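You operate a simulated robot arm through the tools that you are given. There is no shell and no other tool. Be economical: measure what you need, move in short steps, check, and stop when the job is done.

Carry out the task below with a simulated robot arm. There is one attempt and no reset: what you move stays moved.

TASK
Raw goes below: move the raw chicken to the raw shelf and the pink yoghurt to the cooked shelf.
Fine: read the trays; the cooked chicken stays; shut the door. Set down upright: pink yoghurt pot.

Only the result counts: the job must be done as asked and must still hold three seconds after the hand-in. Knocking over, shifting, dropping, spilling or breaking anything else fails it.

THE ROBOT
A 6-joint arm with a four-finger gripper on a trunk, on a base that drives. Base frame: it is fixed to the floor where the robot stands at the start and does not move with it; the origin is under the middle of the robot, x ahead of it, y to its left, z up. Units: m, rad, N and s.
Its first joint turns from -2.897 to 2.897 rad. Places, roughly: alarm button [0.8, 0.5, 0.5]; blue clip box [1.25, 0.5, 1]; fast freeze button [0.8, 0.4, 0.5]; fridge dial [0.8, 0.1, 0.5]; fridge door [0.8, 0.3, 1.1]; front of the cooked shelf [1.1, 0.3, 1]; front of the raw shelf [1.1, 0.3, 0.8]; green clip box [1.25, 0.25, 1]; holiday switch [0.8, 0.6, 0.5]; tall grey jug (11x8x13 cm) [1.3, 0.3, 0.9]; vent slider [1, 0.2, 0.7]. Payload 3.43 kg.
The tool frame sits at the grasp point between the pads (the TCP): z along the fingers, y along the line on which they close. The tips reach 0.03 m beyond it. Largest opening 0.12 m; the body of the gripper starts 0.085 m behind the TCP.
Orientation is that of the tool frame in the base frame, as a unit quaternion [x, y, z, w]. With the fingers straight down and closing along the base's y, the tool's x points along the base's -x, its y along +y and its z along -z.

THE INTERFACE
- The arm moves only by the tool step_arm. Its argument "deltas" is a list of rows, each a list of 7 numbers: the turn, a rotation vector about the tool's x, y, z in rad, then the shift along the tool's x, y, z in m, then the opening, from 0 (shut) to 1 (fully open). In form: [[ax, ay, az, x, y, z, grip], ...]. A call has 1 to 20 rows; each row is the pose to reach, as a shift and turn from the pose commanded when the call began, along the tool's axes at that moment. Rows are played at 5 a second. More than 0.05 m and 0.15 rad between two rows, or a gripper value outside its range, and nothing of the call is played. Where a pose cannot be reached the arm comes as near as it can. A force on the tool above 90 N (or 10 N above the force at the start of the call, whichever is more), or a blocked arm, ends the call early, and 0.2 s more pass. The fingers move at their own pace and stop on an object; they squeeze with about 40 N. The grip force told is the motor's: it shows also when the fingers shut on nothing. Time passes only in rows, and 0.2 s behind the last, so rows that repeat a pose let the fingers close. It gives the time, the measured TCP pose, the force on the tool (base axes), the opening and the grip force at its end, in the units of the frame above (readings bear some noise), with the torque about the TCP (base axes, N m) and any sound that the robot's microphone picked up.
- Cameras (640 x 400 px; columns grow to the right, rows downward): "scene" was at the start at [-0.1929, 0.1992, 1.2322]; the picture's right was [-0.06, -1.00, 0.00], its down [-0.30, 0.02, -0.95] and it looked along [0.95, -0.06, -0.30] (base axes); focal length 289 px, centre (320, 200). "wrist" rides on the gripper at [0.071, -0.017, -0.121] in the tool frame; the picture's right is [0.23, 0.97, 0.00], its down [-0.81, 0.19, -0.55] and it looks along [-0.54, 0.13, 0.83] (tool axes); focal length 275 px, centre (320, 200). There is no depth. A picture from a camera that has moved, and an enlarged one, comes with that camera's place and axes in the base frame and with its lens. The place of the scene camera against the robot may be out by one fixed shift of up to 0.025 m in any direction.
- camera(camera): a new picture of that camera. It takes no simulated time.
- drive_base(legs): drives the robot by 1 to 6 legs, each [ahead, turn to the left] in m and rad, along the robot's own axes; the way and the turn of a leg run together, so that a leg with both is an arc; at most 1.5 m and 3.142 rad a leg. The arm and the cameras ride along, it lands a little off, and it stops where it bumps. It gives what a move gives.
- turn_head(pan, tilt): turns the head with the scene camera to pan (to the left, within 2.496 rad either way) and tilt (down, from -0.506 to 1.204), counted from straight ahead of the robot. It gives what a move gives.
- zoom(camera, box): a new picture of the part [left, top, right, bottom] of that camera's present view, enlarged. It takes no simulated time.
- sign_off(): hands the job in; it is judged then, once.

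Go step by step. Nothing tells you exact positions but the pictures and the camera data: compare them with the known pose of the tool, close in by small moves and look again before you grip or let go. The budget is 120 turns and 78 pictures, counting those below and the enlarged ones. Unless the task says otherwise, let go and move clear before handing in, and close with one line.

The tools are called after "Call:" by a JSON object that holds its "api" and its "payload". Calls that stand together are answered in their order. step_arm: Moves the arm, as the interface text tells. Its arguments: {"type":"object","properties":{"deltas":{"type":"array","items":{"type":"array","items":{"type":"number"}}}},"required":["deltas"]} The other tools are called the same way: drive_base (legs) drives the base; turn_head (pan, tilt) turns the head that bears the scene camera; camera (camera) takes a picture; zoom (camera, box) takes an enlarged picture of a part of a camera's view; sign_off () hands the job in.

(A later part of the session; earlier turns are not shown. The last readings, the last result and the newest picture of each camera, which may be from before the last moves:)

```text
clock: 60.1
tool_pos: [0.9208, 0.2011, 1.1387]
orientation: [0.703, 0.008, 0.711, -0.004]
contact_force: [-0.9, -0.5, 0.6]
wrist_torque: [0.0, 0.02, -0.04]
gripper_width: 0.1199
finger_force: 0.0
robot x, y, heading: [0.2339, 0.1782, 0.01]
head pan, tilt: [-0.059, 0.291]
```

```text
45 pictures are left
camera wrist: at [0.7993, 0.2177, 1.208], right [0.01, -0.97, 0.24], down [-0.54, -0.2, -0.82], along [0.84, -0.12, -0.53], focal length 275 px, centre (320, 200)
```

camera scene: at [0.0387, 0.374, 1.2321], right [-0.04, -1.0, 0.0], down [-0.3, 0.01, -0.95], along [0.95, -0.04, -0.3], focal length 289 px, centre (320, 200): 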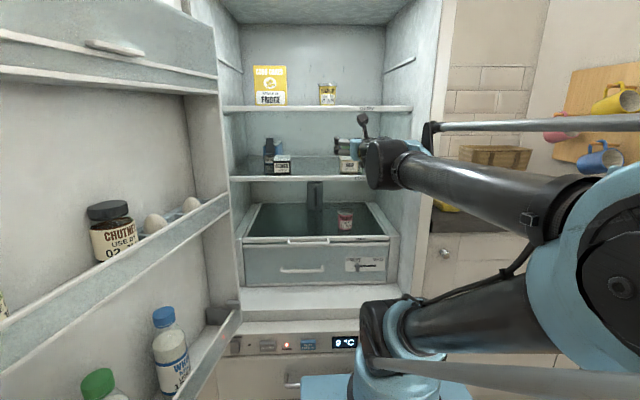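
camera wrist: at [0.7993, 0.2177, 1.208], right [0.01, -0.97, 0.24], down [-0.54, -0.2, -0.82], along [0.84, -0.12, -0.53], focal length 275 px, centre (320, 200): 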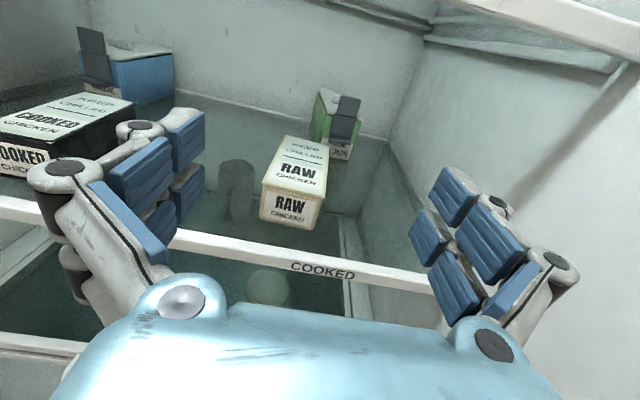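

The wrist camera now gives a good view: the raw tray spans x 1.04 to 1.19, is centred on y 0.208, and has z from 1.01 to 1.06. I'll drive up 10 cm and lower the open hand in front of it.

Call:
{"api": "drive_base", "payload": {"legs": [[0.1, 0]]}}

Call:
{"api": "step_arm", "payload": {"deltas": [[0, 0, 0, -0.03, -0.003, 0, 1], [0, 0, 0, -0.06, -0.006, 0, 1], [0, 0, 0, -0.06, -0.006, 0, 1]]}}

Call:
{"api": "camera", "payload": {"camera": "wrist"}}

```text
clock: 61.3
tool_pos: [1.0089, 0.2065, 1.1473]
orientation: [0.699, 0.006, 0.715, -0.002]
contact_force: [-0.1, -0.5, 1.2]
wrist_torque: [-0.02, 0.0, -0.01]
gripper_width: 0.1204
finger_force: 0.0
robot x, y, heading: [0.3373, 0.178, 0.018]
head pan, tilt: [-0.059, 0.291]
```

```text
clock: 62.1
tool_pos: [0.997, 0.2135, 1.0943]
orientation: [0.694, 0.007, 0.72, -0.003]
contact_force: [0.8, -0.5, -0.6]
wrist_torque: [0.01, 0.04, -0.02]
gripper_width: 0.1202
finger_force: 0.0
robot x, y, heading: [0.337, 0.1781, 0.019]
head pan, tilt: [-0.059, 0.291]
```

```text
44 pictures are left
camera wrist: at [0.8739, 0.2298, 1.1607], right [0.01, -0.97, 0.24], down [-0.52, -0.2, -0.83], along [0.85, -0.12, -0.51], focal length 275 px, centre (320, 200)
```

wrist: 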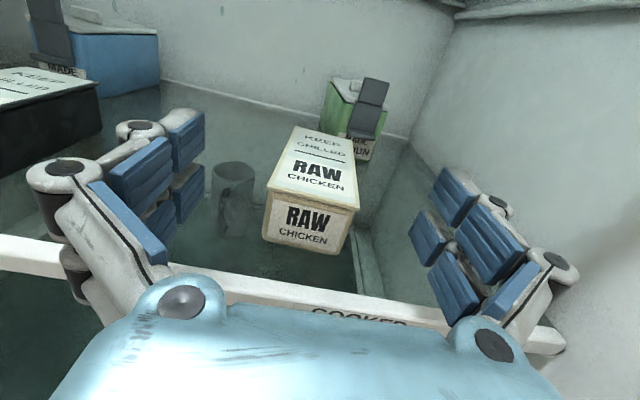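

The tray position checks out at x 1.042 for its front and y 0.209. I'll lower to its mid-height, level the hand, and slide forward around it.

Call:
{"api": "step_arm", "payload": {"deltas": [[0, -0.018, 0, -0.03, 0.003, 0, 1], [0, -0.037, 0, -0.06, 0.006, 0.0, 1], [0, -0.037, 0, -0.061, 0.006, 0.03, 1], [0, -0.037, 0, -0.061, 0.006, 0.06, 1], [0, -0.037, 0, -0.061, 0.006, 0.06, 1]]}}

Call:
{"api": "camera", "payload": {"camera": "wrist"}}

```text
clock: 62.7
tool_pos: [0.9914, 0.2103, 1.0531]
orientation: [0.705, 0.006, 0.709, -0.005]
contact_force: [-1.4, 0.0, 0.0]
wrist_torque: [0.0, 0.1, 0.02]
gripper_width: 0.1198
finger_force: 0.1
robot x, y, heading: [0.3381, 0.1795, 0.022]
head pan, tilt: [-0.059, 0.291]
stopped in row 3: the force on the tool passed its limit at 112 N (the readings are from after the stop); the commanded pose is now the measured one
```

```text
43 pictures are left
camera wrist: at [0.8694, 0.2248, 1.1226], right [0.01, -0.97, 0.23], down [-0.54, -0.2, -0.82], along [0.84, -0.11, -0.53], focal length 275 px, centre (320, 200)
```

wrist: 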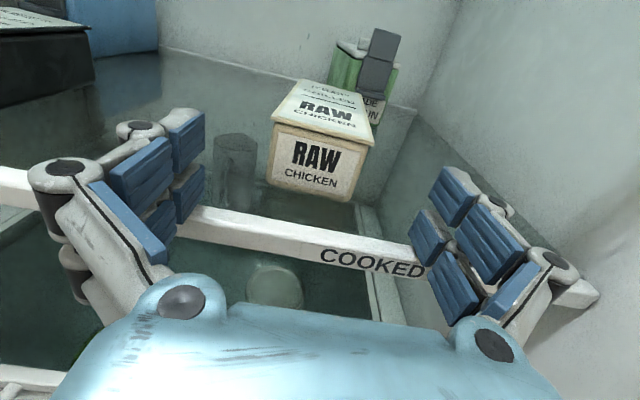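

The fingers touched the shelf's lip, so the shelf is a little nearer and higher than I took it: lip top about 1.02, tray from 1.02 to 1.07. I'll rise a centimetre and slide forward.

Call:
{"api": "step_arm", "payload": {"deltas": [[0, 0, 0, 0.012, 0, 0, 1], [0, 0, 0, 0.012, -0.001, 0.03, 1], [0, 0, 0, 0.012, -0.001, 0.06, 1], [0, 0, 0, 0.012, -0.001, 0.06, 1]]}}

Call:
{"api": "camera", "payload": {"camera": "wrist"}}

Call:
{"api": "zoom", "payload": {"camera": "scene", "box": [220, 90, 440, 230]}}

```text
clock: 63.7
tool_pos: [1.0492, 0.2127, 1.0638]
orientation: [0.704, 0.005, 0.71, -0.005]
contact_force: [0.0, -0.2, 0.4]
wrist_torque: [0.0, -0.01, 0.01]
gripper_width: 0.1201
finger_force: 0.1
robot x, y, heading: [0.339, 0.1813, 0.023]
head pan, tilt: [-0.059, 0.291]
```

```text
42 pictures are left
camera wrist: at [0.9289, 0.2282, 1.1339], right [0.01, -0.97, 0.23], down [-0.54, -0.2, -0.81], along [0.84, -0.11, -0.53], focal length 275 px, centre (320, 200)
```

wrist: 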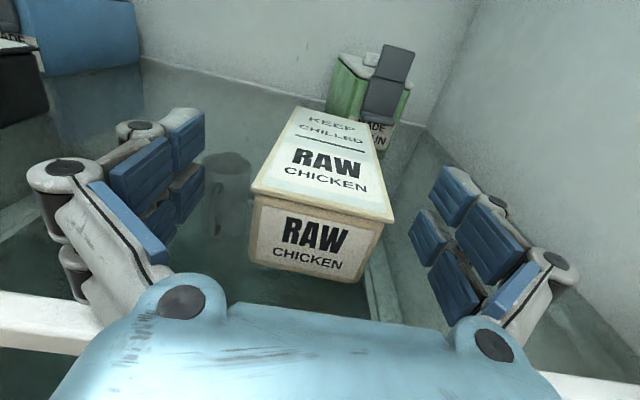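

```text
2.86 times, centred on (330, 160) of scene
camera zoom: at [0.1409, 0.3755, 1.2322], right [-0.04, -1.0, 0.0], down [-0.3, 0.01, -0.95], along [0.95, -0.04, -0.3], focal length 827 px, centre (291, 314)
```

zoom: 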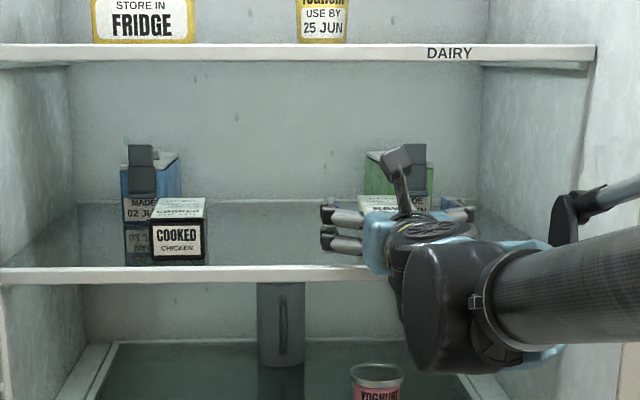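

The fingers straddle the tray, whose front is at x 1.03 and which has z from 1.024 to 1.068. I'll go 4.5 cm further in and close.

Call:
{"api": "step_arm", "payload": {"deltas": [[0, 0, 0, -0.003, -0.001, 0.025, 1], [0, 0, 0, -0.005, -0.001, 0.046, 1], [0, 0, 0, -0.005, -0.001, 0.046, 0.8], [0, 0, 0, -0.005, -0.001, 0.046, 0.6], [0, 0, 0, -0.005, -0.001, 0.046, 0.4], [0, 0, 0, -0.005, -0.001, 0.046, 0.3], [0, 0, 0, -0.005, -0.001, 0.046, 0.2], [0, 0, 0, -0.005, -0.001, 0.046, 0.2]]}}

Call:
{"api": "camera", "payload": {"camera": "wrist"}}

```text
clock: 64.3
tool_pos: [1.0787, 0.2151, 1.0661]
orientation: [0.701, 0.007, 0.713, -0.007]
contact_force: [-59.0, 4.1, 34.3]
wrist_torque: [-0.44, 6.05, -1.43]
gripper_width: 0.0969
finger_force: 0.0
robot x, y, heading: [0.3388, 0.1786, 0.014]
head pan, tilt: [-0.059, 0.291]
stopped in row 3: the force on the tool passed its limit at 112 N (the readings are from after the stop); the commanded pose is now the measured one
```

```text
40 pictures are left
camera wrist: at [0.9552, 0.2296, 1.1335], right [0.01, -0.97, 0.23], down [-0.53, -0.2, -0.82], along [0.84, -0.11, -0.52], focal length 275 px, centre (320, 200)
```

wrist: 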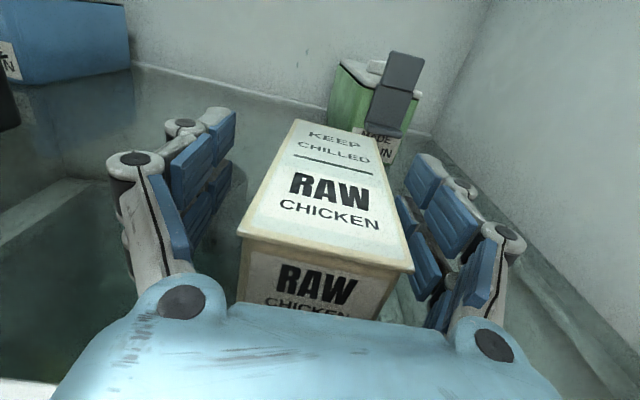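

The underside of the wrist met the shelf's lip, while the fingers are about 5 cm along the tray, which is enough. I'll back off slightly to unload and close there.

Call:
{"api": "step_arm", "payload": {"deltas": [[0, 0, 0, 0.0, 0, -0.008, 0.8], [0, 0, 0, 0, 0, -0.008, 0.7], [0, 0, 0, 0, 0, -0.008, 0.6], [0, 0, 0, 0, 0, -0.008, 0.5], [0, 0, 0, 0, 0, -0.008, 0.4], [0, 0, 0, 0, 0, -0.008, 0.3], [0, 0, 0, 0, 0, -0.008, 0.2], [0, 0, 0, 0, 0, -0.008, 0.2]]}}

Call:
{"api": "camera", "payload": {"camera": "wrist"}}

```text
clock: 66.2
tool_pos: [1.0741, 0.2162, 1.0637]
orientation: [0.703, 0.006, 0.711, -0.007]
contact_force: [-0.7, 1.1, -0.2]
wrist_torque: [0.0, 0.05, 0.02]
gripper_width: 0.0598
finger_force: 39.8
robot x, y, heading: [0.3381, 0.18, 0.013]
head pan, tilt: [-0.059, 0.291]
```

```text
39 pictures are left
camera wrist: at [0.9517, 0.2307, 1.1316], right [0.01, -0.97, 0.23], down [-0.54, -0.2, -0.82], along [0.84, -0.11, -0.53], focal length 275 px, centre (320, 200)
```

wrist: 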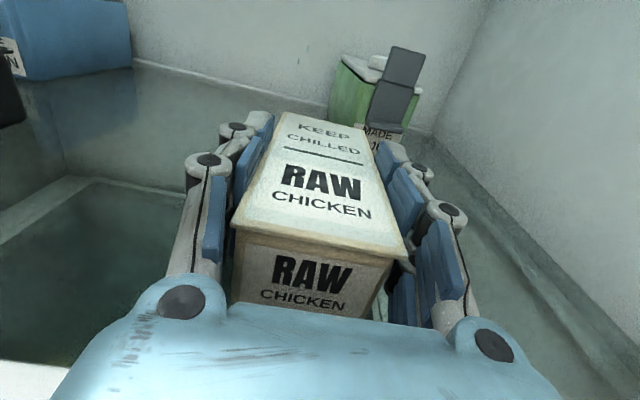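

The tray is held, 0.06 m wide. I'll lift it 4 cm and check.

Call:
{"api": "step_arm", "payload": {"deltas": [[0, 0, 0, 0.01, 0, 0, 0.2], [0, 0, 0, 0.02, 0, 0, 0.2], [0, 0, 0, 0.03, 0, 0, 0.2], [0, 0, 0, 0.045, 0, 0, 0.2], [0, 0, 0, 0.045, 0, 0, 0.2]]}}

Call:
{"api": "camera", "payload": {"camera": "wrist"}}

```text
clock: 67.3
tool_pos: [1.073, 0.2166, 1.1071]
orientation: [0.703, 0.006, 0.711, -0.007]
contact_force: [-0.2, 1.4, -1.9]
wrist_torque: [0.0, 0.07, 0.01]
gripper_width: 0.0597
finger_force: 40.1
robot x, y, heading: [0.3391, 0.1808, 0.019]
head pan, tilt: [-0.059, 0.291]
```

```text
38 pictures are left
camera wrist: at [0.9515, 0.2303, 1.1764], right [0.01, -0.97, 0.23], down [-0.54, -0.2, -0.82], along [0.84, -0.11, -0.53], focal length 275 px, centre (320, 200)
```

wrist: 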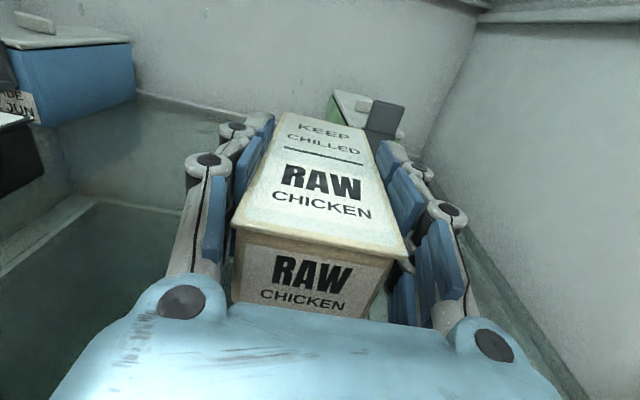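

It lifts cleanly and stays level in the hand. I'll back the base out 0.3 m so it clears the shelf.

Call:
{"api": "drive_base", "payload": {"legs": [[-0.15, 0], [-0.15, 0]]}}

Call:
{"api": "step_arm", "payload": {"deltas": [[0, 0, 0, -0.035, 0, 0, 0.2], [0, 0, 0, -0.07, 0, 0, 0.2], [0, 0, 0, -0.105, 0, 0, 0.2], [0, 0, 0, -0.14, 0, 0, 0.2], [0, 0, 0, -0.175, 0, 0, 0.2], [0, 0, 0, -0.175, 0, 0, 0.2]]}}

Call:
{"api": "camera", "payload": {"camera": "scene"}}

Call:
{"api": "camera", "payload": {"camera": "wrist"}}

```text
clock: 69.7
tool_pos: [0.7712, 0.2085, 1.1063]
orientation: [0.703, 0.004, 0.711, -0.005]
contact_force: [0.0, 0.0, -3.5]
wrist_torque: [-0.01, 0.03, 0.01]
gripper_width: 0.0595
finger_force: 40.0
robot x, y, heading: [0.0313, 0.1743, 0.011]
head pan, tilt: [-0.059, 0.291]
```

```text
clock: 71.1
tool_pos: [0.7619, 0.2103, 0.941]
orientation: [0.698, 0.004, 0.716, -0.005]
contact_force: [0.9, -0.5, -3.3]
wrist_torque: [0.01, 0.06, -0.01]
gripper_width: 0.0597
finger_force: 39.9
robot x, y, heading: [0.0347, 0.1785, 0.015]
head pan, tilt: [-0.059, 0.291]
```

```text
37 pictures are left
camera scene: at [-0.1618, 0.371, 1.2322], right [-0.04, -1.0, 0.0], down [-0.3, 0.01, -0.95], along [0.95, -0.04, -0.3], focal length 289 px, centre (320, 200)
```

scene: 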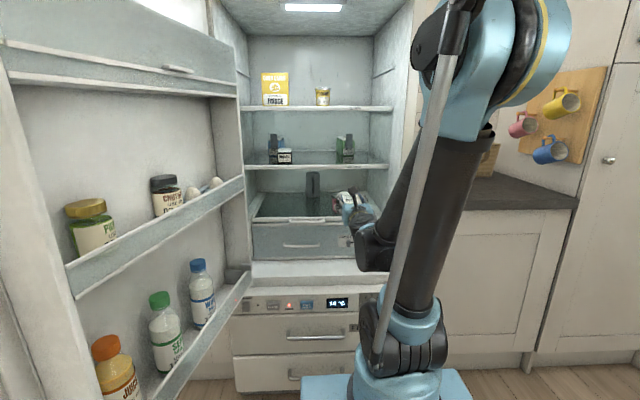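

```text
36 pictures are left
camera wrist: at [0.639, 0.2248, 1.008], right [0.01, -0.97, 0.23], down [-0.53, -0.2, -0.82], along [0.85, -0.12, -0.52], focal length 275 px, centre (320, 200)
```

wrist: 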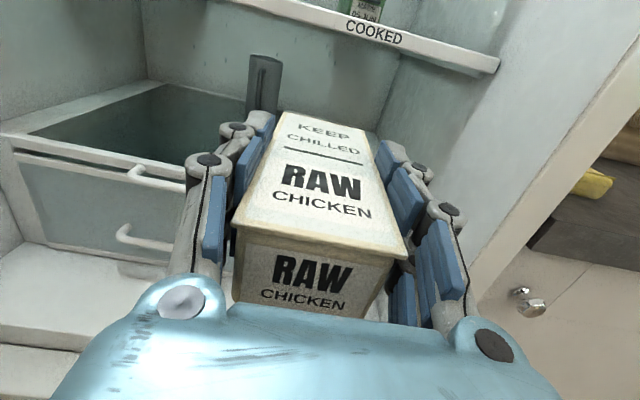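

The tray is out and in front of the fridge. The raw shelf's lip comes out at about (1.01, 0.77), with free space left of the jug at y about 0.43. I'll shift left and down to approach height.

Call:
{"api": "step_arm", "payload": {"deltas": [[0, -0.01, 0, -0.016, -0.037, 0, 0.2], [0, -0.02, 0, -0.032, -0.073, 0, 0.2], [0, -0.025, 0, -0.048, -0.11, 0, 0.2], [0, -0.025, 0, -0.064, -0.147, 0, 0.2], [0, -0.025, 0, -0.08, -0.183, 0, 0.2], [0, -0.025, 0, -0.095, -0.22, 0, 0.2], [0, -0.025, 0, -0.095, -0.22, 0, 0.2]]}}

Call:
{"api": "camera", "payload": {"camera": "wrist"}}

Call:
{"api": "zoom", "payload": {"camera": "scene", "box": [220, 120, 440, 260]}}

```text
clock: 72.7
tool_pos: [0.7658, 0.4325, 0.865]
orientation: [0.708, 0.004, 0.706, -0.005]
contact_force: [0.0, -0.4, -3.5]
wrist_torque: [0.0, 0.06, -0.05]
gripper_width: 0.0596
finger_force: 39.8
out of reach, approached as far as the arm can: row 5, 6, 7
robot x, y, heading: [0.0324, 0.1749, 0.013]
head pan, tilt: [-0.059, 0.291]
```

```text
35 pictures are left
camera wrist: at [0.645, 0.4477, 0.9347], right [0.01, -0.97, 0.23], down [-0.55, -0.2, -0.81], along [0.83, -0.12, -0.54], focal length 275 px, centre (320, 200)
```

wrist: 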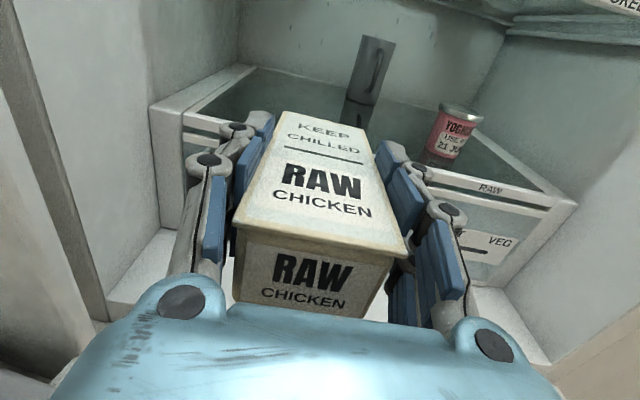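

```text
2.86 times, centred on (330, 190) of scene
camera zoom: at [-0.1617, 0.3711, 1.2322], right [-0.04, -1.0, 0.0], down [-0.3, 0.01, -0.95], along [0.95, -0.04, -0.3], focal length 827 px, centre (291, 229)
```

zoom: 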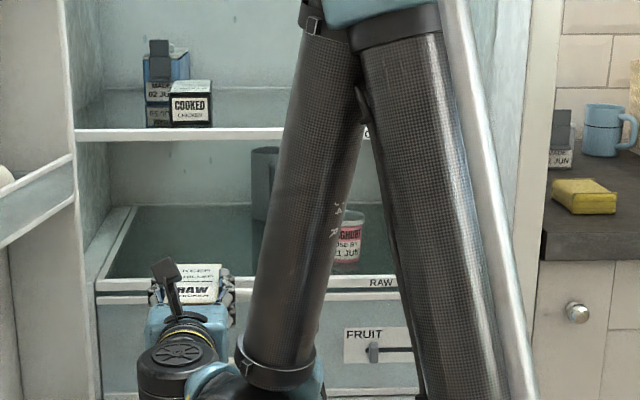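

The tray hangs over the approach line, with the yoghurt well to the right. I'll drive in 0.2 m at this height and check before lowering.

Call:
{"api": "drive_base", "payload": {"legs": [[0.1, -0.01], [0.1, 0]]}}

Call:
{"api": "camera", "payload": {"camera": "wrist"}}

```text
clock: 74.6
tool_pos: [0.9685, 0.4263, 0.8646]
orientation: [0.708, 0.001, 0.706, -0.002]
contact_force: [1.6, -0.5, -2.7]
wrist_torque: [0.0, 0.01, 0.01]
gripper_width: 0.0598
finger_force: 39.9
robot x, y, heading: [0.2356, 0.1758, 0.005]
head pan, tilt: [-0.059, 0.291]
```

```text
33 pictures are left
camera wrist: at [0.8491, 0.4423, 0.9348], right [0.0, -0.97, 0.23], down [-0.55, -0.19, -0.81], along [0.83, -0.12, -0.54], focal length 275 px, centre (320, 200)
```

wrist: 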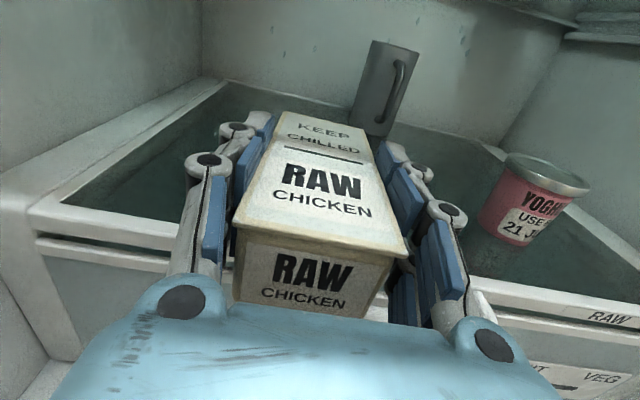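

From the two views, the raw shelf surface is at z 0.793 and its lip at x 0.988. I'll extend the arm to x 1.06 above the shelf and lower toward contact.

Call:
{"api": "step_arm", "payload": {"deltas": [[0, 0, 0, 0, 0, 0.03, 0.2], [0, 0, 0, 0, 0, 0.06, 0.2], [0, 0, 0, 0, 0, 0.09, 0.2], [0, 0, 0, -0.008, 0, 0.09, 0.2], [0, 0, 0, -0.016, 0, 0.09, 0.2], [0, 0, 0, -0.022, 0, 0.09, 0.2], [0, 0, 0, -0.022, 0, 0.09, 0.2]]}}

Call:
{"api": "camera", "payload": {"camera": "wrist"}}

```text
clock: 76.2
tool_pos: [1.0479, 0.4248, 0.8513]
orientation: [0.703, 0.0, 0.711, -0.001]
contact_force: [0.5, 0.4, -3.8]
wrist_torque: [0.0, 0.05, -0.02]
gripper_width: 0.0596
finger_force: 39.7
robot x, y, heading: [0.234, 0.177, 0.008]
head pan, tilt: [-0.059, 0.291]
```

```text
32 pictures are left
camera wrist: at [0.9273, 0.4415, 0.921], right [0.0, -0.97, 0.23], down [-0.54, -0.19, -0.82], along [0.84, -0.12, -0.53], focal length 275 px, centre (320, 200)
```

wrist: 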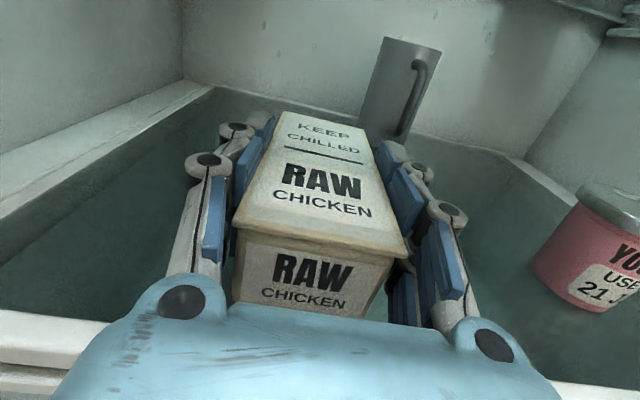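

Still hanging free, and jug and pot are both clear. I'll keep lowering in millimetre steps until it touches.

Call:
{"api": "step_arm", "payload": {"deltas": [[0, 0, 0, -0.003, 0, 0.008, 0.2], [0, 0, 0, -0.006, 0, 0.01, 0.2], [0, 0, 0, -0.009, 0, 0.01, 0.2], [0, 0, 0, -0.012, 0, 0.01, 0.2], [0, 0, 0, -0.012, 0, 0.01, 0.2]]}}

```text
clock: 77.0
tool_pos: [1.0499, 0.4255, 0.8533]
orientation: [0.698, 0.002, 0.716, 0.0]
contact_force: [2.3, 1.2, -3.6]
wrist_torque: [0.03, -0.04, -0.05]
gripper_width: 0.0597
finger_force: 40.3
robot x, y, heading: [0.2359, 0.1764, 0.006]
head pan, tilt: [-0.059, 0.291]
stopped in row 4: the force on the tool passed its limit at 102 N (the readings are from after the stop); the commanded pose is now the measured one
```

It met something, and the hand tipped up slightly. I'll look before going on.

Call:
{"api": "camera", "payload": {"camera": "wrist"}}

Call:
{"api": "zoom", "payload": {"camera": "scene", "box": [220, 150, 440, 290]}}

```text
31 pictures are left
camera wrist: at [0.9263, 0.4428, 0.9213], right [0.0, -0.97, 0.23], down [-0.53, -0.2, -0.82], along [0.85, -0.12, -0.52], focal length 275 px, centre (320, 200)
```

wrist: 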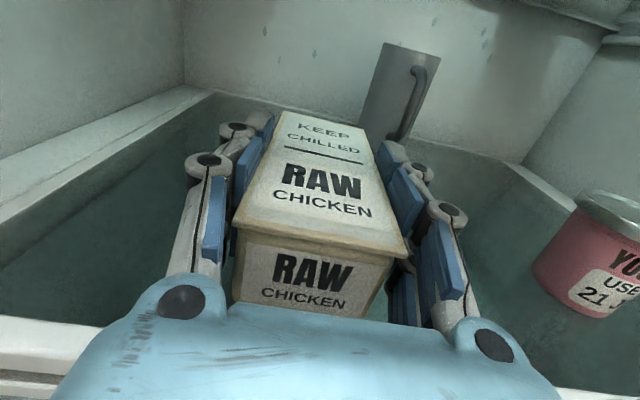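

```text
2.86 times, centred on (330, 220) of scene
camera zoom: at [0.0419, 0.3742, 1.2323], right [-0.05, -1.0, 0.0], down [-0.3, 0.02, -0.95], along [0.95, -0.05, -0.3], focal length 827 px, centre (291, 143)
```

zoom: 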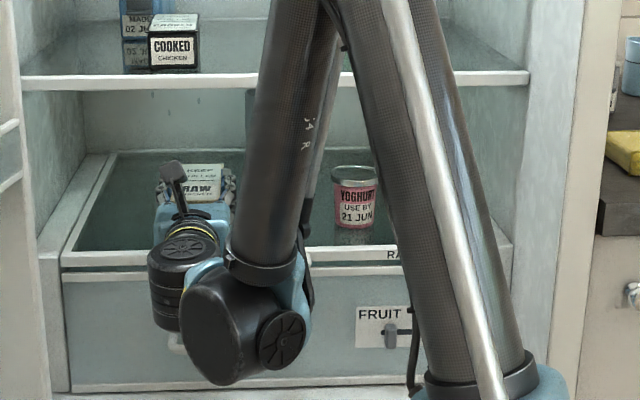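

I'll unload slightly backward, level the hand, and lower again in small settled steps, reading the force.

Call:
{"api": "step_arm", "payload": {"deltas": [[0, -0.012, 0, 0, 0, -0.004, 0.2], [0, -0.025, 0, -0.003, 0, -0.004, 0.2], [0, -0.025, 0, -0.006, 0, -0.004, 0.2], [0, -0.025, 0, -0.009, 0, -0.004, 0.2], [0, -0.025, 0, -0.009, 0, -0.004, 0.2], [0, -0.025, 0, -0.009, 0, -0.004, 0.2]]}}

```text
clock: 78.5
tool_pos: [1.0446, 0.4258, 0.8452]
orientation: [0.707, 0.003, 0.707, 0.0]
contact_force: [-0.5, 0.9, -1.2]
wrist_torque: [0.08, 0.29, -0.03]
gripper_width: 0.0594
finger_force: 39.5
robot x, y, heading: [0.2337, 0.1763, 0.009]
head pan, tilt: [-0.059, 0.291]
```

The light contact seems to come from behind the grip, most likely the wrist over the drawer's lip handle at y 0.30 to 0.44. I'll rise, move 6.5 cm to the left and 3 cm deeper, and try there.

Call:
{"api": "step_arm", "payload": {"deltas": [[0, 0, 0, 0.015, 0, 0, 0.2], [0, 0, 0, 0.028, -0.015, 0, 0.2], [0, 0, 0, 0.028, -0.04, 0, 0.2], [0, 0, 0, 0.028, -0.065, 0, 0.2], [0, 0, 0, 0.028, -0.065, 0.02, 0.2], [0, 0, 0, 0.028, -0.065, 0.033, 0.2], [0, 0, 0, 0.028, -0.065, 0.033, 0.2], [0, 0, 0, 0.028, -0.065, 0.033, 0.2]]}}

Call:
{"api": "camera", "payload": {"camera": "wrist"}}

Call:
{"api": "zoom", "payload": {"camera": "scene", "box": [220, 150, 440, 290]}}

```text
clock: 80.2
tool_pos: [1.0771, 0.4916, 0.8721]
orientation: [0.707, 0.002, 0.707, -0.001]
contact_force: [0.4, 0.3, -1.9]
wrist_torque: [0.02, 0.07, -0.01]
gripper_width: 0.0594
finger_force: 40.2
robot x, y, heading: [0.2322, 0.1754, 0.006]
head pan, tilt: [-0.059, 0.291]
```

```text
29 pictures are left
camera wrist: at [0.9565, 0.5085, 0.9424], right [0.0, -0.97, 0.23], down [-0.55, -0.2, -0.81], along [0.83, -0.12, -0.54], focal length 275 px, centre (320, 200)
```

wrist: 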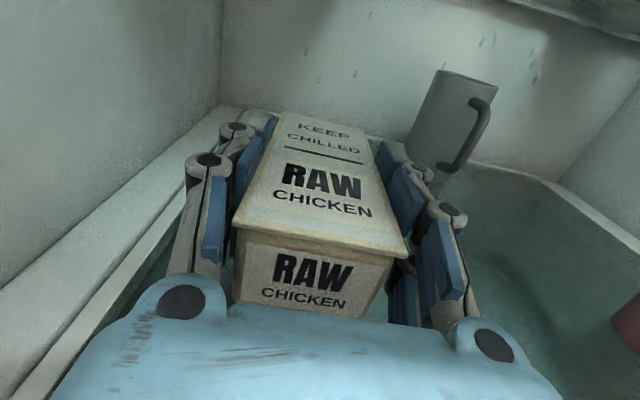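

```text
2.86 times, centred on (330, 220) of scene
camera zoom: at [0.0414, 0.374, 1.2322], right [-0.05, -1.0, 0.0], down [-0.3, 0.02, -0.95], along [0.95, -0.05, -0.3], focal length 827 px, centre (291, 143)
```

zoom: 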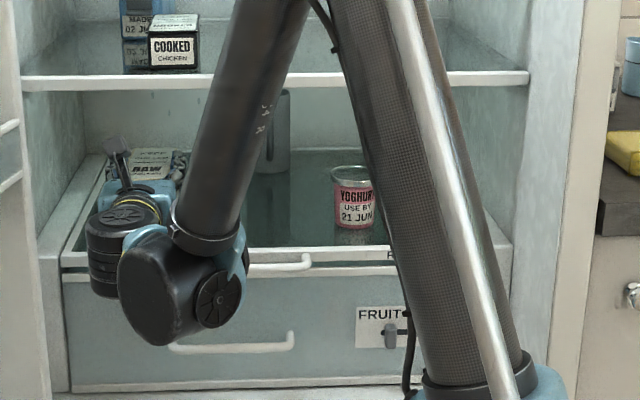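

The left finger is close to the shelf frame, so I'll ease back 1.5 cm to the right, tip the nose down slightly to lift the wrist, and lower.

Call:
{"api": "step_arm", "payload": {"deltas": [[0, -0.03, 0, -0.008, 0.008, 0, 0.2], [0, -0.06, 0, -0.016, 0.016, 0, 0.2], [0, -0.06, 0, -0.02, 0.016, 0, 0.2], [0, -0.06, 0, -0.024, 0.016, 0, 0.2], [0, -0.06, 0, -0.027, 0.016, 0, 0.2], [0, -0.06, 0, -0.027, 0.016, 0, 0.2], [0, -0.06, 0, -0.027, 0.016, 0, 0.2]]}}

```text
clock: 81.8
tool_pos: [1.0777, 0.4755, 0.8446]
orientation: [0.727, 0.002, 0.686, 0.0]
contact_force: [0.6, -0.3, -2.9]
wrist_torque: [0.0, 0.05, 0.01]
gripper_width: 0.0595
finger_force: 39.9
robot x, y, heading: [0.2356, 0.1771, 0.006]
head pan, tilt: [-0.059, 0.291]
```

Still free at z 0.845, so I'll go down a few more millimetres.

Call:
{"api": "step_arm", "payload": {"deltas": [[0, 0, 0, -0.003, 0, 0, 0.2], [0, 0, 0, -0.005, 0, 0, 0.2], [0, 0, 0, -0.005, 0, 0, 0.2], [0, 0, 0, -0.005, 0, 0, 0.2]]}}

```text
clock: 82.8
tool_pos: [1.0771, 0.4753, 0.8429]
orientation: [0.727, 0.003, 0.686, -0.001]
contact_force: [-2.9, 0.5, 17.1]
wrist_torque: [0.19, -1.54, 0.05]
gripper_width: 0.0596
finger_force: 39.4
robot x, y, heading: [0.2325, 0.1742, 0.003]
head pan, tilt: [-0.059, 0.291]
```

The tray's far end has touched down: the force is ahead of the grip. I'll level half the tilt and then let go.

Call:
{"api": "step_arm", "payload": {"deltas": [[0, 0.015, 0, -0.001, 0, 0, 0.2], [0, 0.03, 0, -0.002, 0, 0, 0.2], [0, 0.04, 0, -0.003, 0, 0, 0.2], [0, 0.04, 0, -0.003, 0, 0, 0.2]]}}

```text
clock: 83.8
tool_pos: [1.0762, 0.4754, 0.8385]
orientation: [0.714, 0.002, 0.701, -0.001]
contact_force: [-3.6, -0.5, 6.1]
wrist_torque: [-0.03, -0.54, -0.05]
gripper_width: 0.0597
finger_force: 40.0
robot x, y, heading: [0.2302, 0.1761, 0.005]
head pan, tilt: [-0.059, 0.291]
```

That levels nicely. I'll finish levelling and open the fingers part way.

Call:
{"api": "step_arm", "payload": {"deltas": [[0, 0.015, 0, -0.002, 0, 0, 0.2], [0, 0.018, 0, -0.002, 0, 0, 0.2], [0, 0.018, 0, -0.002, 0, 0, 0.5], [0, 0.018, 0, -0.002, 0, 0, 0.55], [0, 0.018, 0, -0.002, 0, 0, 0.65], [0, 0.018, 0, -0.002, 0, 0, 0.7], [0, 0.018, 0, -0.002, 0, 0, 0.7]]}}

Call:
{"api": "camera", "payload": {"camera": "wrist"}}

```text
clock: 85.5
tool_pos: [1.0767, 0.4759, 0.8362]
orientation: [0.708, 0.002, 0.707, 0.0]
contact_force: [-0.4, 0.9, 0.1]
wrist_torque: [-0.01, 0.03, -0.01]
gripper_width: 0.084
finger_force: 0.0
robot x, y, heading: [0.2389, 0.1747, 0.0]
head pan, tilt: [-0.059, 0.291]
```

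```text
27 pictures are left
camera wrist: at [0.9566, 0.4915, 0.9065], right [0.01, -0.97, 0.23], down [-0.55, -0.2, -0.81], along [0.83, -0.12, -0.54], focal length 275 px, centre (320, 200)
```

wrist: 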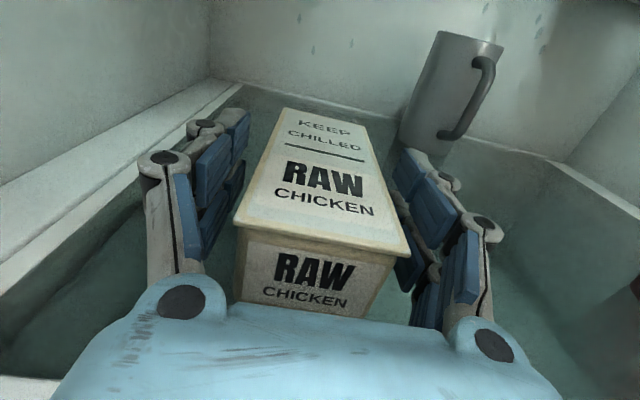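

The raw tray rests flat on the raw shelf. I'll slide the hand straight back out and then look at the yoghurt.

Call:
{"api": "step_arm", "payload": {"deltas": [[0, 0, 0, 0.002, 0, -0.03, 0.7], [0, 0, 0, 0.005, 0, -0.06, 0.7], [0, 0, 0, 0.01, 0, -0.09, 0.75], [0, 0, 0, 0.02, 0.01, -0.12, 0.9], [0, 0, 0, 0.03, 0.02, -0.12, 1], [0, 0, 0, 0.03, 0.02, -0.12, 1]]}}

Call:
{"api": "drive_base", "payload": {"legs": [[-0.12, 0]]}}

Call:
{"api": "camera", "payload": {"camera": "wrist"}}

```text
clock: 86.8
tool_pos: [0.9578, 0.4543, 0.866]
orientation: [0.708, 0.004, 0.706, -0.001]
contact_force: [0.6, 0.4, -1.1]
wrist_torque: [0.04, -0.04, -0.04]
gripper_width: 0.12
finger_force: 0.1
robot x, y, heading: [0.2332, 0.1757, 0.003]
head pan, tilt: [-0.059, 0.291]
```

```text
clock: 88.1
tool_pos: [0.8381, 0.4545, 0.8661]
orientation: [0.708, 0.003, 0.706, 0.0]
contact_force: [0.1, 0.2, 0.4]
wrist_torque: [0.0, 0.01, -0.02]
gripper_width: 0.1199
finger_force: 0.1
robot x, y, heading: [0.1146, 0.1731, 0.005]
head pan, tilt: [-0.059, 0.291]
```

```text
26 pictures are left
camera wrist: at [0.7171, 0.4706, 0.9368], right [0.01, -0.97, 0.23], down [-0.55, -0.2, -0.81], along [0.83, -0.12, -0.54], focal length 275 px, centre (320, 200)
```

wrist: 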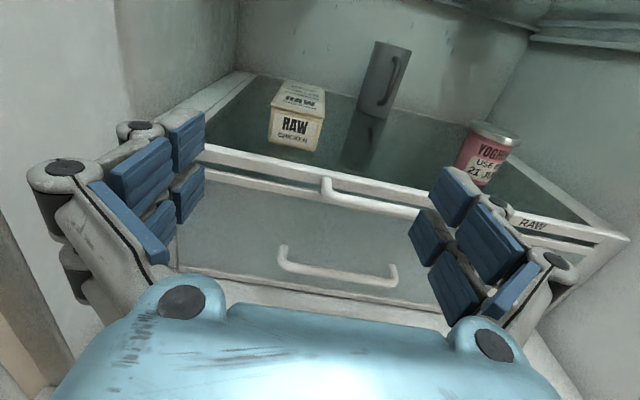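

The tray sits well on the raw shelf. The pot's centre is about (1.09, 0.208) with z from 0.79 to 0.86. I'll shift the open hand right in line with it and drive up.

Call:
{"api": "step_arm", "payload": {"deltas": [[0, 0, 0, 0.002, 0.041, 0, 1], [0, 0, 0, 0.004, 0.082, 0.005, 1], [0, 0, 0, 0.006, 0.123, 0.01, 1], [0, 0, 0, 0.008, 0.164, 0.015, 1], [0, 0, 0, 0.008, 0.205, 0.02, 1], [0, 0, 0, 0.008, 0.2465, 0.02, 1], [0, 0, 0, 0.008, 0.2465, 0.02, 1]]}}

Call:
{"api": "drive_base", "payload": {"legs": [[0.1, 0]]}}

Call:
{"api": "camera", "payload": {"camera": "wrist"}}

```text
clock: 89.7
tool_pos: [0.8476, 0.2075, 0.8869]
orientation: [0.705, 0.003, 0.709, -0.002]
contact_force: [-0.6, -0.4, -0.2]
wrist_torque: [0.02, 0.02, 0.02]
gripper_width: 0.1201
finger_force: 0.2
out of reach, approached as far as the arm can: row 6, 7
robot x, y, heading: [0.1167, 0.1769, 0.006]
head pan, tilt: [-0.059, 0.291]
```

```text
clock: 90.8
tool_pos: [0.9479, 0.2089, 0.8865]
orientation: [0.705, 0.003, 0.709, -0.001]
contact_force: [0.6, 0.4, -0.3]
wrist_torque: [0.0, -0.01, 0.0]
gripper_width: 0.1202
finger_force: 0.1
robot x, y, heading: [0.2129, 0.1745, 0.007]
head pan, tilt: [-0.059, 0.291]
```

```text
25 pictures are left
camera wrist: at [0.8269, 0.2258, 0.956], right [0.0, -0.97, 0.23], down [-0.55, -0.2, -0.81], along [0.84, -0.12, -0.53], focal length 275 px, centre (320, 200)
```

wrist: 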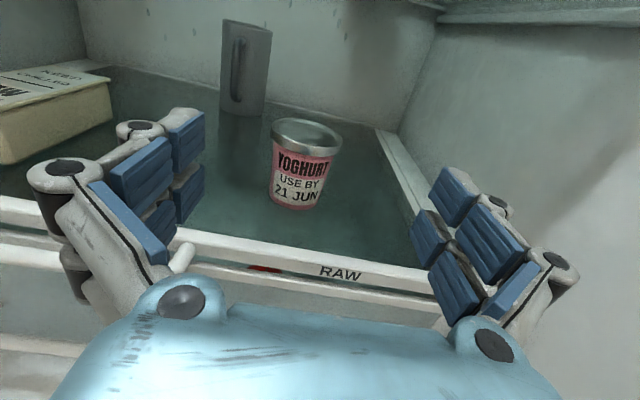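

The pot is centred at (1.09, 0.219) with a rim about 7 cm wide. I'll lower to its height and slide around it.

Call:
{"api": "step_arm", "payload": {"deltas": [[0, 0, 0, -0.015, -0.005, 0.03, 1], [0, 0, 0, -0.03, -0.01, 0.06, 1], [0, 0, 0, -0.04, -0.01, 0.08, 1], [0, 0, 0, -0.042, -0.01, 0.1, 1], [0, 0, 0, -0.042, -0.01, 0.1, 1], [0, 0, 0, -0.042, -0.01, 0.1, 1]]}}

Call:
{"api": "camera", "payload": {"camera": "wrist"}}

```text
clock: 92.2
tool_pos: [1.0404, 0.222, 0.871]
orientation: [0.702, 0.002, 0.712, -0.001]
contact_force: [-0.6, -0.2, -0.9]
wrist_torque: [-0.02, -0.02, 0.02]
gripper_width: 0.1201
finger_force: 0.2
out of reach, approached as far as the arm can: row 1, 2, 3, 4, 5, 6
robot x, y, heading: [0.2158, 0.1752, 0.005]
head pan, tilt: [-0.059, 0.291]
```

```text
24 pictures are left
camera wrist: at [0.9202, 0.2377, 0.9398], right [0.0, -0.97, 0.23], down [-0.54, -0.2, -0.82], along [0.84, -0.12, -0.52], focal length 275 px, centre (320, 200)
```

wrist: 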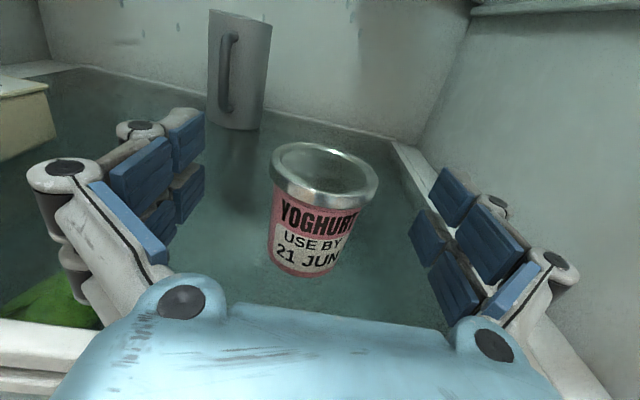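

The arm can't get the level hand that low straight ahead, stopping at 0.871. A nose-down pitch should help and also lifts the wrist off the lip, and the pot can be gripped tilted and set down at the same tilt.

Call:
{"api": "step_arm", "payload": {"deltas": [[0, -0.09, 0, 0, 0, 0, 1], [0, -0.18, 0, 0, 0, 0, 1], [0, -0.27, 0, 0, 0, 0, 1], [0, -0.27, 0, 0, 0, 0, 1]]}}

```text
clock: 93.2
tool_pos: [1.0421, 0.2197, 0.8708]
orientation: [0.79, 0.004, 0.613, -0.002]
contact_force: [1.0, -0.3, -0.1]
wrist_torque: [0.0, 0.02, -0.02]
gripper_width: 0.12
finger_force: 0.1
robot x, y, heading: [0.2145, 0.1739, 0.008]
head pan, tilt: [-0.059, 0.291]
```

That works. Now the last 4 cm forward and 3 cm down, around the pot.

Call:
{"api": "step_arm", "payload": {"deltas": [[0, 0, 0, -0.01, 0.002, 0.015, 1], [0, 0, 0, -0.0197, 0.004, 0.03, 1], [0, 0, 0, -0.0197, 0.004, 0.044, 1], [0, 0, 0, -0.0197, 0.004, 0.044, 1], [0, 0, 0, -0.0197, 0.004, 0.044, 1]]}}

Call:
{"api": "camera", "payload": {"camera": "wrist"}}

```text
clock: 94.4
tool_pos: [1.0793, 0.2172, 0.8395]
orientation: [0.79, 0.003, 0.613, 0.0]
contact_force: [0.6, -0.1, -0.1]
wrist_torque: [0.0, -0.02, -0.02]
gripper_width: 0.12
finger_force: 0.0
robot x, y, heading: [0.2186, 0.1737, 0.006]
head pan, tilt: [-0.059, 0.291]
```

```text
23 pictures are left
camera wrist: at [0.9805, 0.2335, 0.9377], right [0.06, -0.97, 0.23], down [-0.74, -0.2, -0.65], along [0.67, -0.13, -0.73], focal length 275 px, centre (320, 200)
```

wrist: 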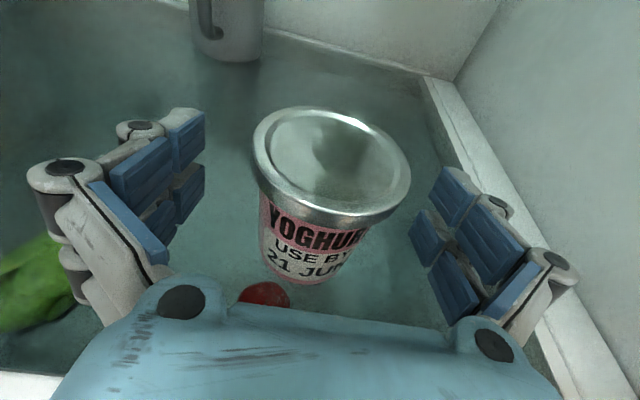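

The pot is centred between the pads, so I'll close gently on it.

Call:
{"api": "step_arm", "payload": {"deltas": [[0, 0, 0, 0, 0, 0, 0.85], [0, 0, 0, 0, 0, 0, 0.75], [0, 0, 0, 0, 0, 0, 0.65], [0, 0, 0, 0, 0, 0, 0.55], [0, 0, 0, 0, 0, 0, 0.45], [0, 0, 0, 0, 0, 0, 0.4], [0, 0, 0, 0, 0, 0, 0.4]]}}

Call:
{"api": "camera", "payload": {"camera": "wrist"}}

```text
clock: 96.0
tool_pos: [1.0802, 0.2173, 0.8414]
orientation: [0.79, 0.003, 0.613, -0.001]
contact_force: [-0.6, -0.5, 1.5]
wrist_torque: [-0.05, 0.01, -0.05]
gripper_width: 0.0589
finger_force: 39.9
robot x, y, heading: [0.2138, 0.1716, 0.007]
head pan, tilt: [-0.059, 0.291]
```

```text
22 pictures are left
camera wrist: at [0.9805, 0.2336, 0.9378], right [0.06, -0.97, 0.23], down [-0.74, -0.2, -0.65], along [0.67, -0.13, -0.73], focal length 275 px, centre (320, 200)
```

wrist: 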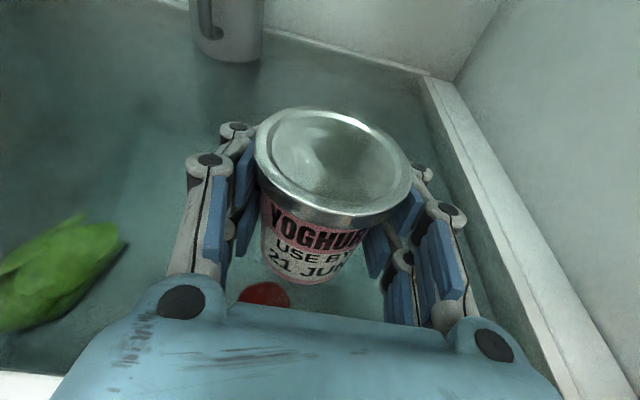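

The pot is gripped. I'll lift it just 2 cm, staying below the upper shelf, and check the hold.

Call:
{"api": "step_arm", "payload": {"deltas": [[0, 0, 0, 0.0097, 0, -0.0025, 0.4], [0, 0, 0, 0.0194, 0, -0.005, 0.4], [0, 0, 0, 0.0194, 0, -0.005, 0.4]]}}

Call:
{"api": "camera", "payload": {"camera": "wrist"}}

```text
clock: 96.8
tool_pos: [1.0792, 0.2169, 0.8608]
orientation: [0.79, 0.003, 0.613, 0.0]
contact_force: [-0.1, 0.1, -1.4]
wrist_torque: [0.0, -0.03, 0.03]
gripper_width: 0.059
finger_force: 40.3
robot x, y, heading: [0.2125, 0.1748, 0.004]
head pan, tilt: [-0.059, 0.291]
```

```text
21 pictures are left
camera wrist: at [0.9795, 0.2328, 0.9584], right [0.06, -0.97, 0.23], down [-0.74, -0.2, -0.65], along [0.67, -0.13, -0.73], focal length 275 px, centre (320, 200)
```

wrist: 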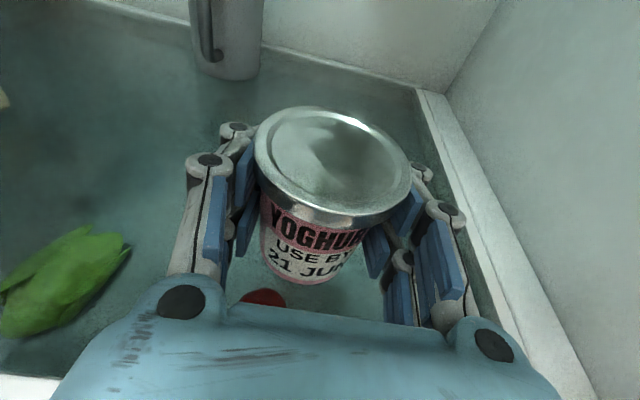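

It holds. I'll back out 0.25 m and raise it to just above the cooked shelf, which is 0.2275 m higher.

Call:
{"api": "drive_base", "payload": {"legs": [[-0.13, 0], [-0.12, 0]]}}

Call:
{"api": "step_arm", "payload": {"deltas": [[0, 0, 0, 0.037, -0.006, -0.0095, 0.4], [0, 0, 0, 0.074, -0.012, -0.019, 0.4], [0, 0, 0, 0.111, -0.018, -0.0285, 0.4], [0, 0, 0, 0.148, -0.024, -0.038, 0.4], [0, 0, 0, 0.185, -0.03, -0.0475, 0.4], [0, 0, 0, 0.222, -0.035, -0.057, 0.4], [0, 0, 0, 0.222, -0.035, -0.057, 0.4], [0, 0, 0, 0.222, -0.035, -0.057, 0.4]]}}

Call:
{"api": "camera", "payload": {"camera": "wrist"}}

Call:
{"api": "camera", "payload": {"camera": "scene"}}

```text
clock: 99.0
tool_pos: [0.8258, 0.2162, 0.8604]
orientation: [0.79, 0.003, 0.613, -0.001]
contact_force: [-0.3, -0.1, -1.1]
wrist_torque: [-0.01, -0.02, -0.01]
gripper_width: 0.0589
finger_force: 39.7
robot x, y, heading: [-0.0366, 0.1719, 0.004]
head pan, tilt: [-0.059, 0.291]
```

```text
clock: 100.8
tool_pos: [0.8126, 0.2491, 1.0965]
orientation: [0.786, 0.004, 0.618, -0.001]
contact_force: [-0.3, -0.5, -1.3]
wrist_torque: [-0.01, -0.01, 0.0]
gripper_width: 0.059
finger_force: 40.1
robot x, y, heading: [-0.0343, 0.1713, 0.007]
head pan, tilt: [-0.059, 0.291]
```

```text
20 pictures are left
camera wrist: at [0.7124, 0.2652, 1.1936], right [0.06, -0.97, 0.23], down [-0.73, -0.2, -0.66], along [0.68, -0.12, -0.72], focal length 275 px, centre (320, 200)
```

wrist: 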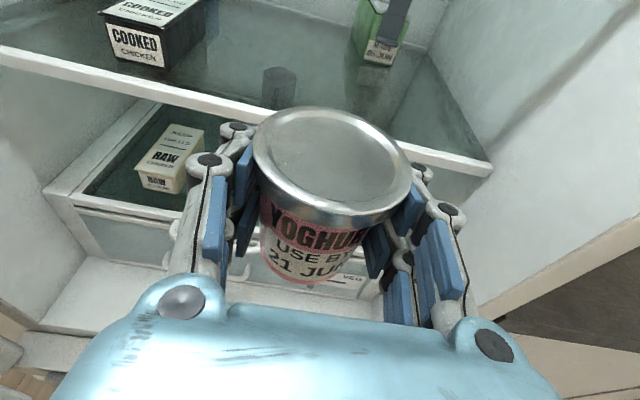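

```text
19 pictures are left
camera scene: at [-0.2321, 0.3717, 1.2322], right [-0.05, -1.0, 0.0], down [-0.3, 0.01, -0.95], along [0.95, -0.05, -0.3], focal length 289 px, centre (320, 200)
```

scene: 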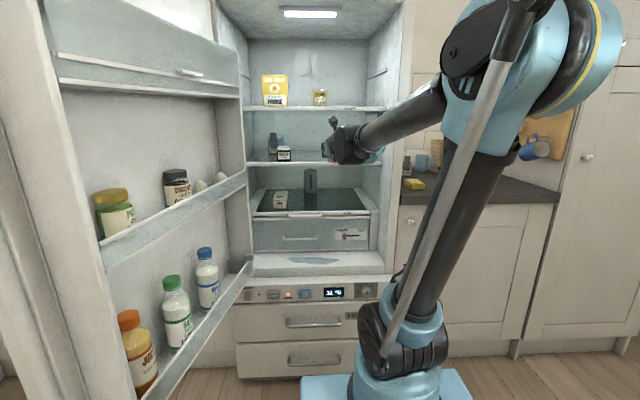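

The pot is upright and above the cooked shelf's level. I'll drive in 0.2 m and check the clearances.

Call:
{"api": "drive_base", "payload": {"legs": [[0.2, 0]]}}

Call:
{"api": "camera", "payload": {"camera": "wrist"}}

Call:
{"api": "zoom", "payload": {"camera": "scene", "box": [220, 80, 440, 220]}}

```text
clock: 102.4
tool_pos: [1.0123, 0.2503, 1.097]
orientation: [0.786, 0.003, 0.618, -0.001]
contact_force: [0.6, 0.6, -1.9]
wrist_torque: [-0.01, -0.01, -0.01]
gripper_width: 0.0591
finger_force: 40.4
robot x, y, heading: [0.1615, 0.1738, 0.009]
head pan, tilt: [-0.059, 0.291]
```

```text
18 pictures are left
camera wrist: at [0.9124, 0.2664, 1.1934], right [0.06, -0.97, 0.23], down [-0.73, -0.2, -0.66], along [0.68, -0.12, -0.72], focal length 275 px, centre (320, 200)
```

wrist: 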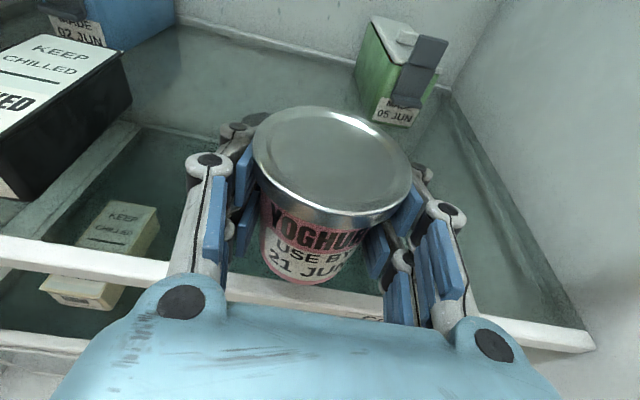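

```text
2.86 times, centred on (330, 150) of scene
camera zoom: at [-0.0321, 0.3732, 1.2322], right [-0.05, -1.0, 0.0], down [-0.3, 0.01, -0.95], along [0.95, -0.05, -0.3], focal length 827 px, centre (291, 343)
```

zoom: 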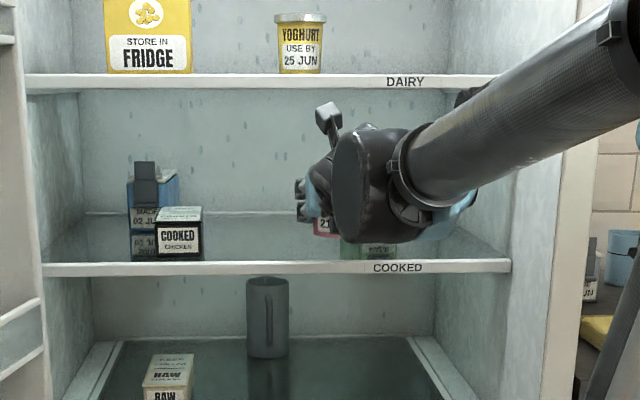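

Clearances look good above and below. I'll lower 1 cm and drive in the last 7 cm.

Call:
{"api": "step_arm", "payload": {"deltas": [[0, 0, 0, -0.0097, 0, 0.0024, 0.4], [0, 0, 0, -0.0097, 0, 0.0024, 0.4]]}}

Call:
{"api": "drive_base", "payload": {"legs": [[0.072, 0]]}}

Call:
{"api": "step_arm", "payload": {"deltas": [[0, 0, 0, -0.004, 0, 0.001, 0.4], [0, 0, 0, -0.008, 0, 0.002, 0.4], [0, 0, 0, -0.012, 0, 0.003, 0.4], [0, 0, 0, -0.012, 0, 0.003, 0.4]]}}

Call:
{"api": "camera", "payload": {"camera": "wrist"}}

```text
clock: 103.0
tool_pos: [0.9998, 0.2487, 1.0961]
orientation: [0.782, 0.005, 0.623, -0.002]
contact_force: [0.0, 0.0, -1.5]
wrist_torque: [0.0, -0.03, 0.0]
gripper_width: 0.059
finger_force: 40.1
robot x, y, heading: [0.1636, 0.1765, 0.003]
head pan, tilt: [-0.059, 0.291]
```

```text
clock: 104.0
tool_pos: [1.0736, 0.249, 1.0955]
orientation: [0.783, 0.003, 0.622, -0.001]
contact_force: [0.4, -0.4, -2.3]
wrist_torque: [-0.01, -0.02, 0.0]
gripper_width: 0.0591
finger_force: 40.1
robot x, y, heading: [0.2346, 0.175, 0.011]
head pan, tilt: [-0.059, 0.291]
```

```text
clock: 105.0
tool_pos: [1.0606, 0.2488, 1.0931]
orientation: [0.779, 0.005, 0.627, -0.002]
contact_force: [-0.1, -0.2, -1.1]
wrist_torque: [0.02, -0.02, 0.03]
gripper_width: 0.0589
finger_force: 40.5
robot x, y, heading: [0.2349, 0.1776, 0.006]
head pan, tilt: [-0.059, 0.291]
```

```text
16 pictures are left
camera wrist: at [0.9578, 0.2634, 1.1878], right [0.06, -0.97, 0.23], down [-0.71, -0.2, -0.67], along [0.7, -0.12, -0.7], focal length 275 px, centre (320, 200)
```

wrist: 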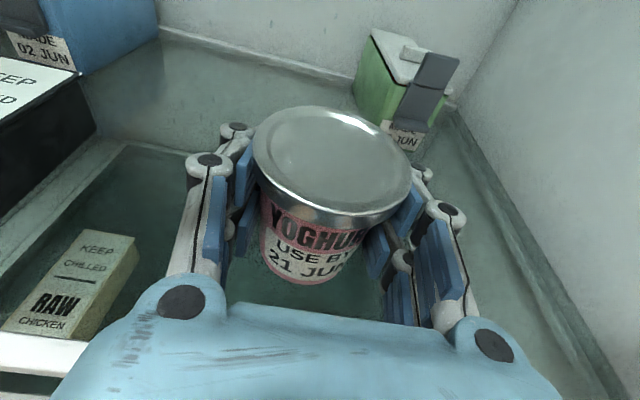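

The hand is not dropping as commanded, coming back in x instead, as though the arm rests against something. I'll look.

Call:
{"api": "camera", "payload": {"camera": "scene"}}

```text
15 pictures are left
camera scene: at [0.041, 0.3737, 1.2322], right [-0.05, -1.0, 0.0], down [-0.3, 0.01, -0.95], along [0.95, -0.05, -0.3], focal length 289 px, centre (320, 200)
```

scene: 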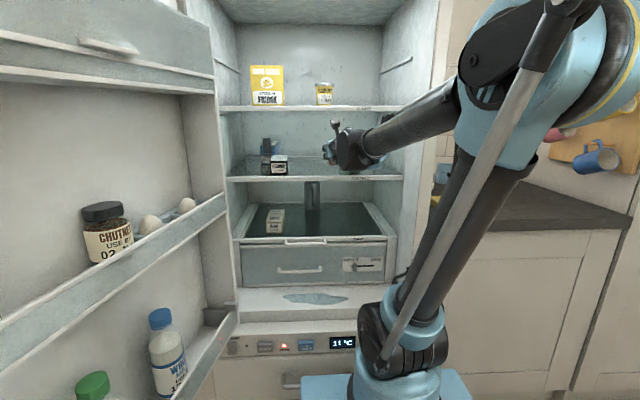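

I see no collision, so it may be tracking lag near a joint limit. I'll try again with a forward and nose-down component and longer settling.

Call:
{"api": "step_arm", "payload": {"deltas": [[0, -0.01, 0, -0.004, 0, 0.008, 0.4], [0, -0.02, 0, -0.006, 0, 0.016, 0.4], [0, -0.02, 0, -0.008, 0, 0.018, 0.4], [0, -0.02, 0, -0.008, 0, 0.018, 0.4], [0, -0.02, 0, -0.008, 0, 0.018, 0.4]]}}

```text
clock: 106.2
tool_pos: [1.0751, 0.2483, 1.0815]
orientation: [0.785, 0.005, 0.619, -0.002]
contact_force: [-0.4, 0.0, -2.1]
wrist_torque: [0.02, -0.03, -0.01]
gripper_width: 0.059
finger_force: 40.1
robot x, y, heading: [0.2349, 0.1746, 0.004]
head pan, tilt: [-0.059, 0.291]
```

That moved as asked. Now down toward touch-down at about z 1.068.

Call:
{"api": "step_arm", "payload": {"deltas": [[0, -0.008, 0, -0.003, 0, 0.004, 0.4], [0, -0.016, 0, -0.006, 0, 0.008, 0.4], [0, -0.016, 0, -0.009, 0, 0.01, 0.4], [0, -0.016, 0, -0.009, 0, 0.01, 0.4], [0, -0.016, 0, -0.009, 0, 0.01, 0.4]]}}

```text
clock: 107.4
tool_pos: [1.0838, 0.248, 1.0699]
orientation: [0.79, 0.004, 0.613, -0.002]
contact_force: [0.3, -0.4, -1.5]
wrist_torque: [0.01, 0.0, -0.01]
gripper_width: 0.0589
finger_force: 39.9
robot x, y, heading: [0.2357, 0.1784, 0.009]
head pan, tilt: [-0.059, 0.291]
```

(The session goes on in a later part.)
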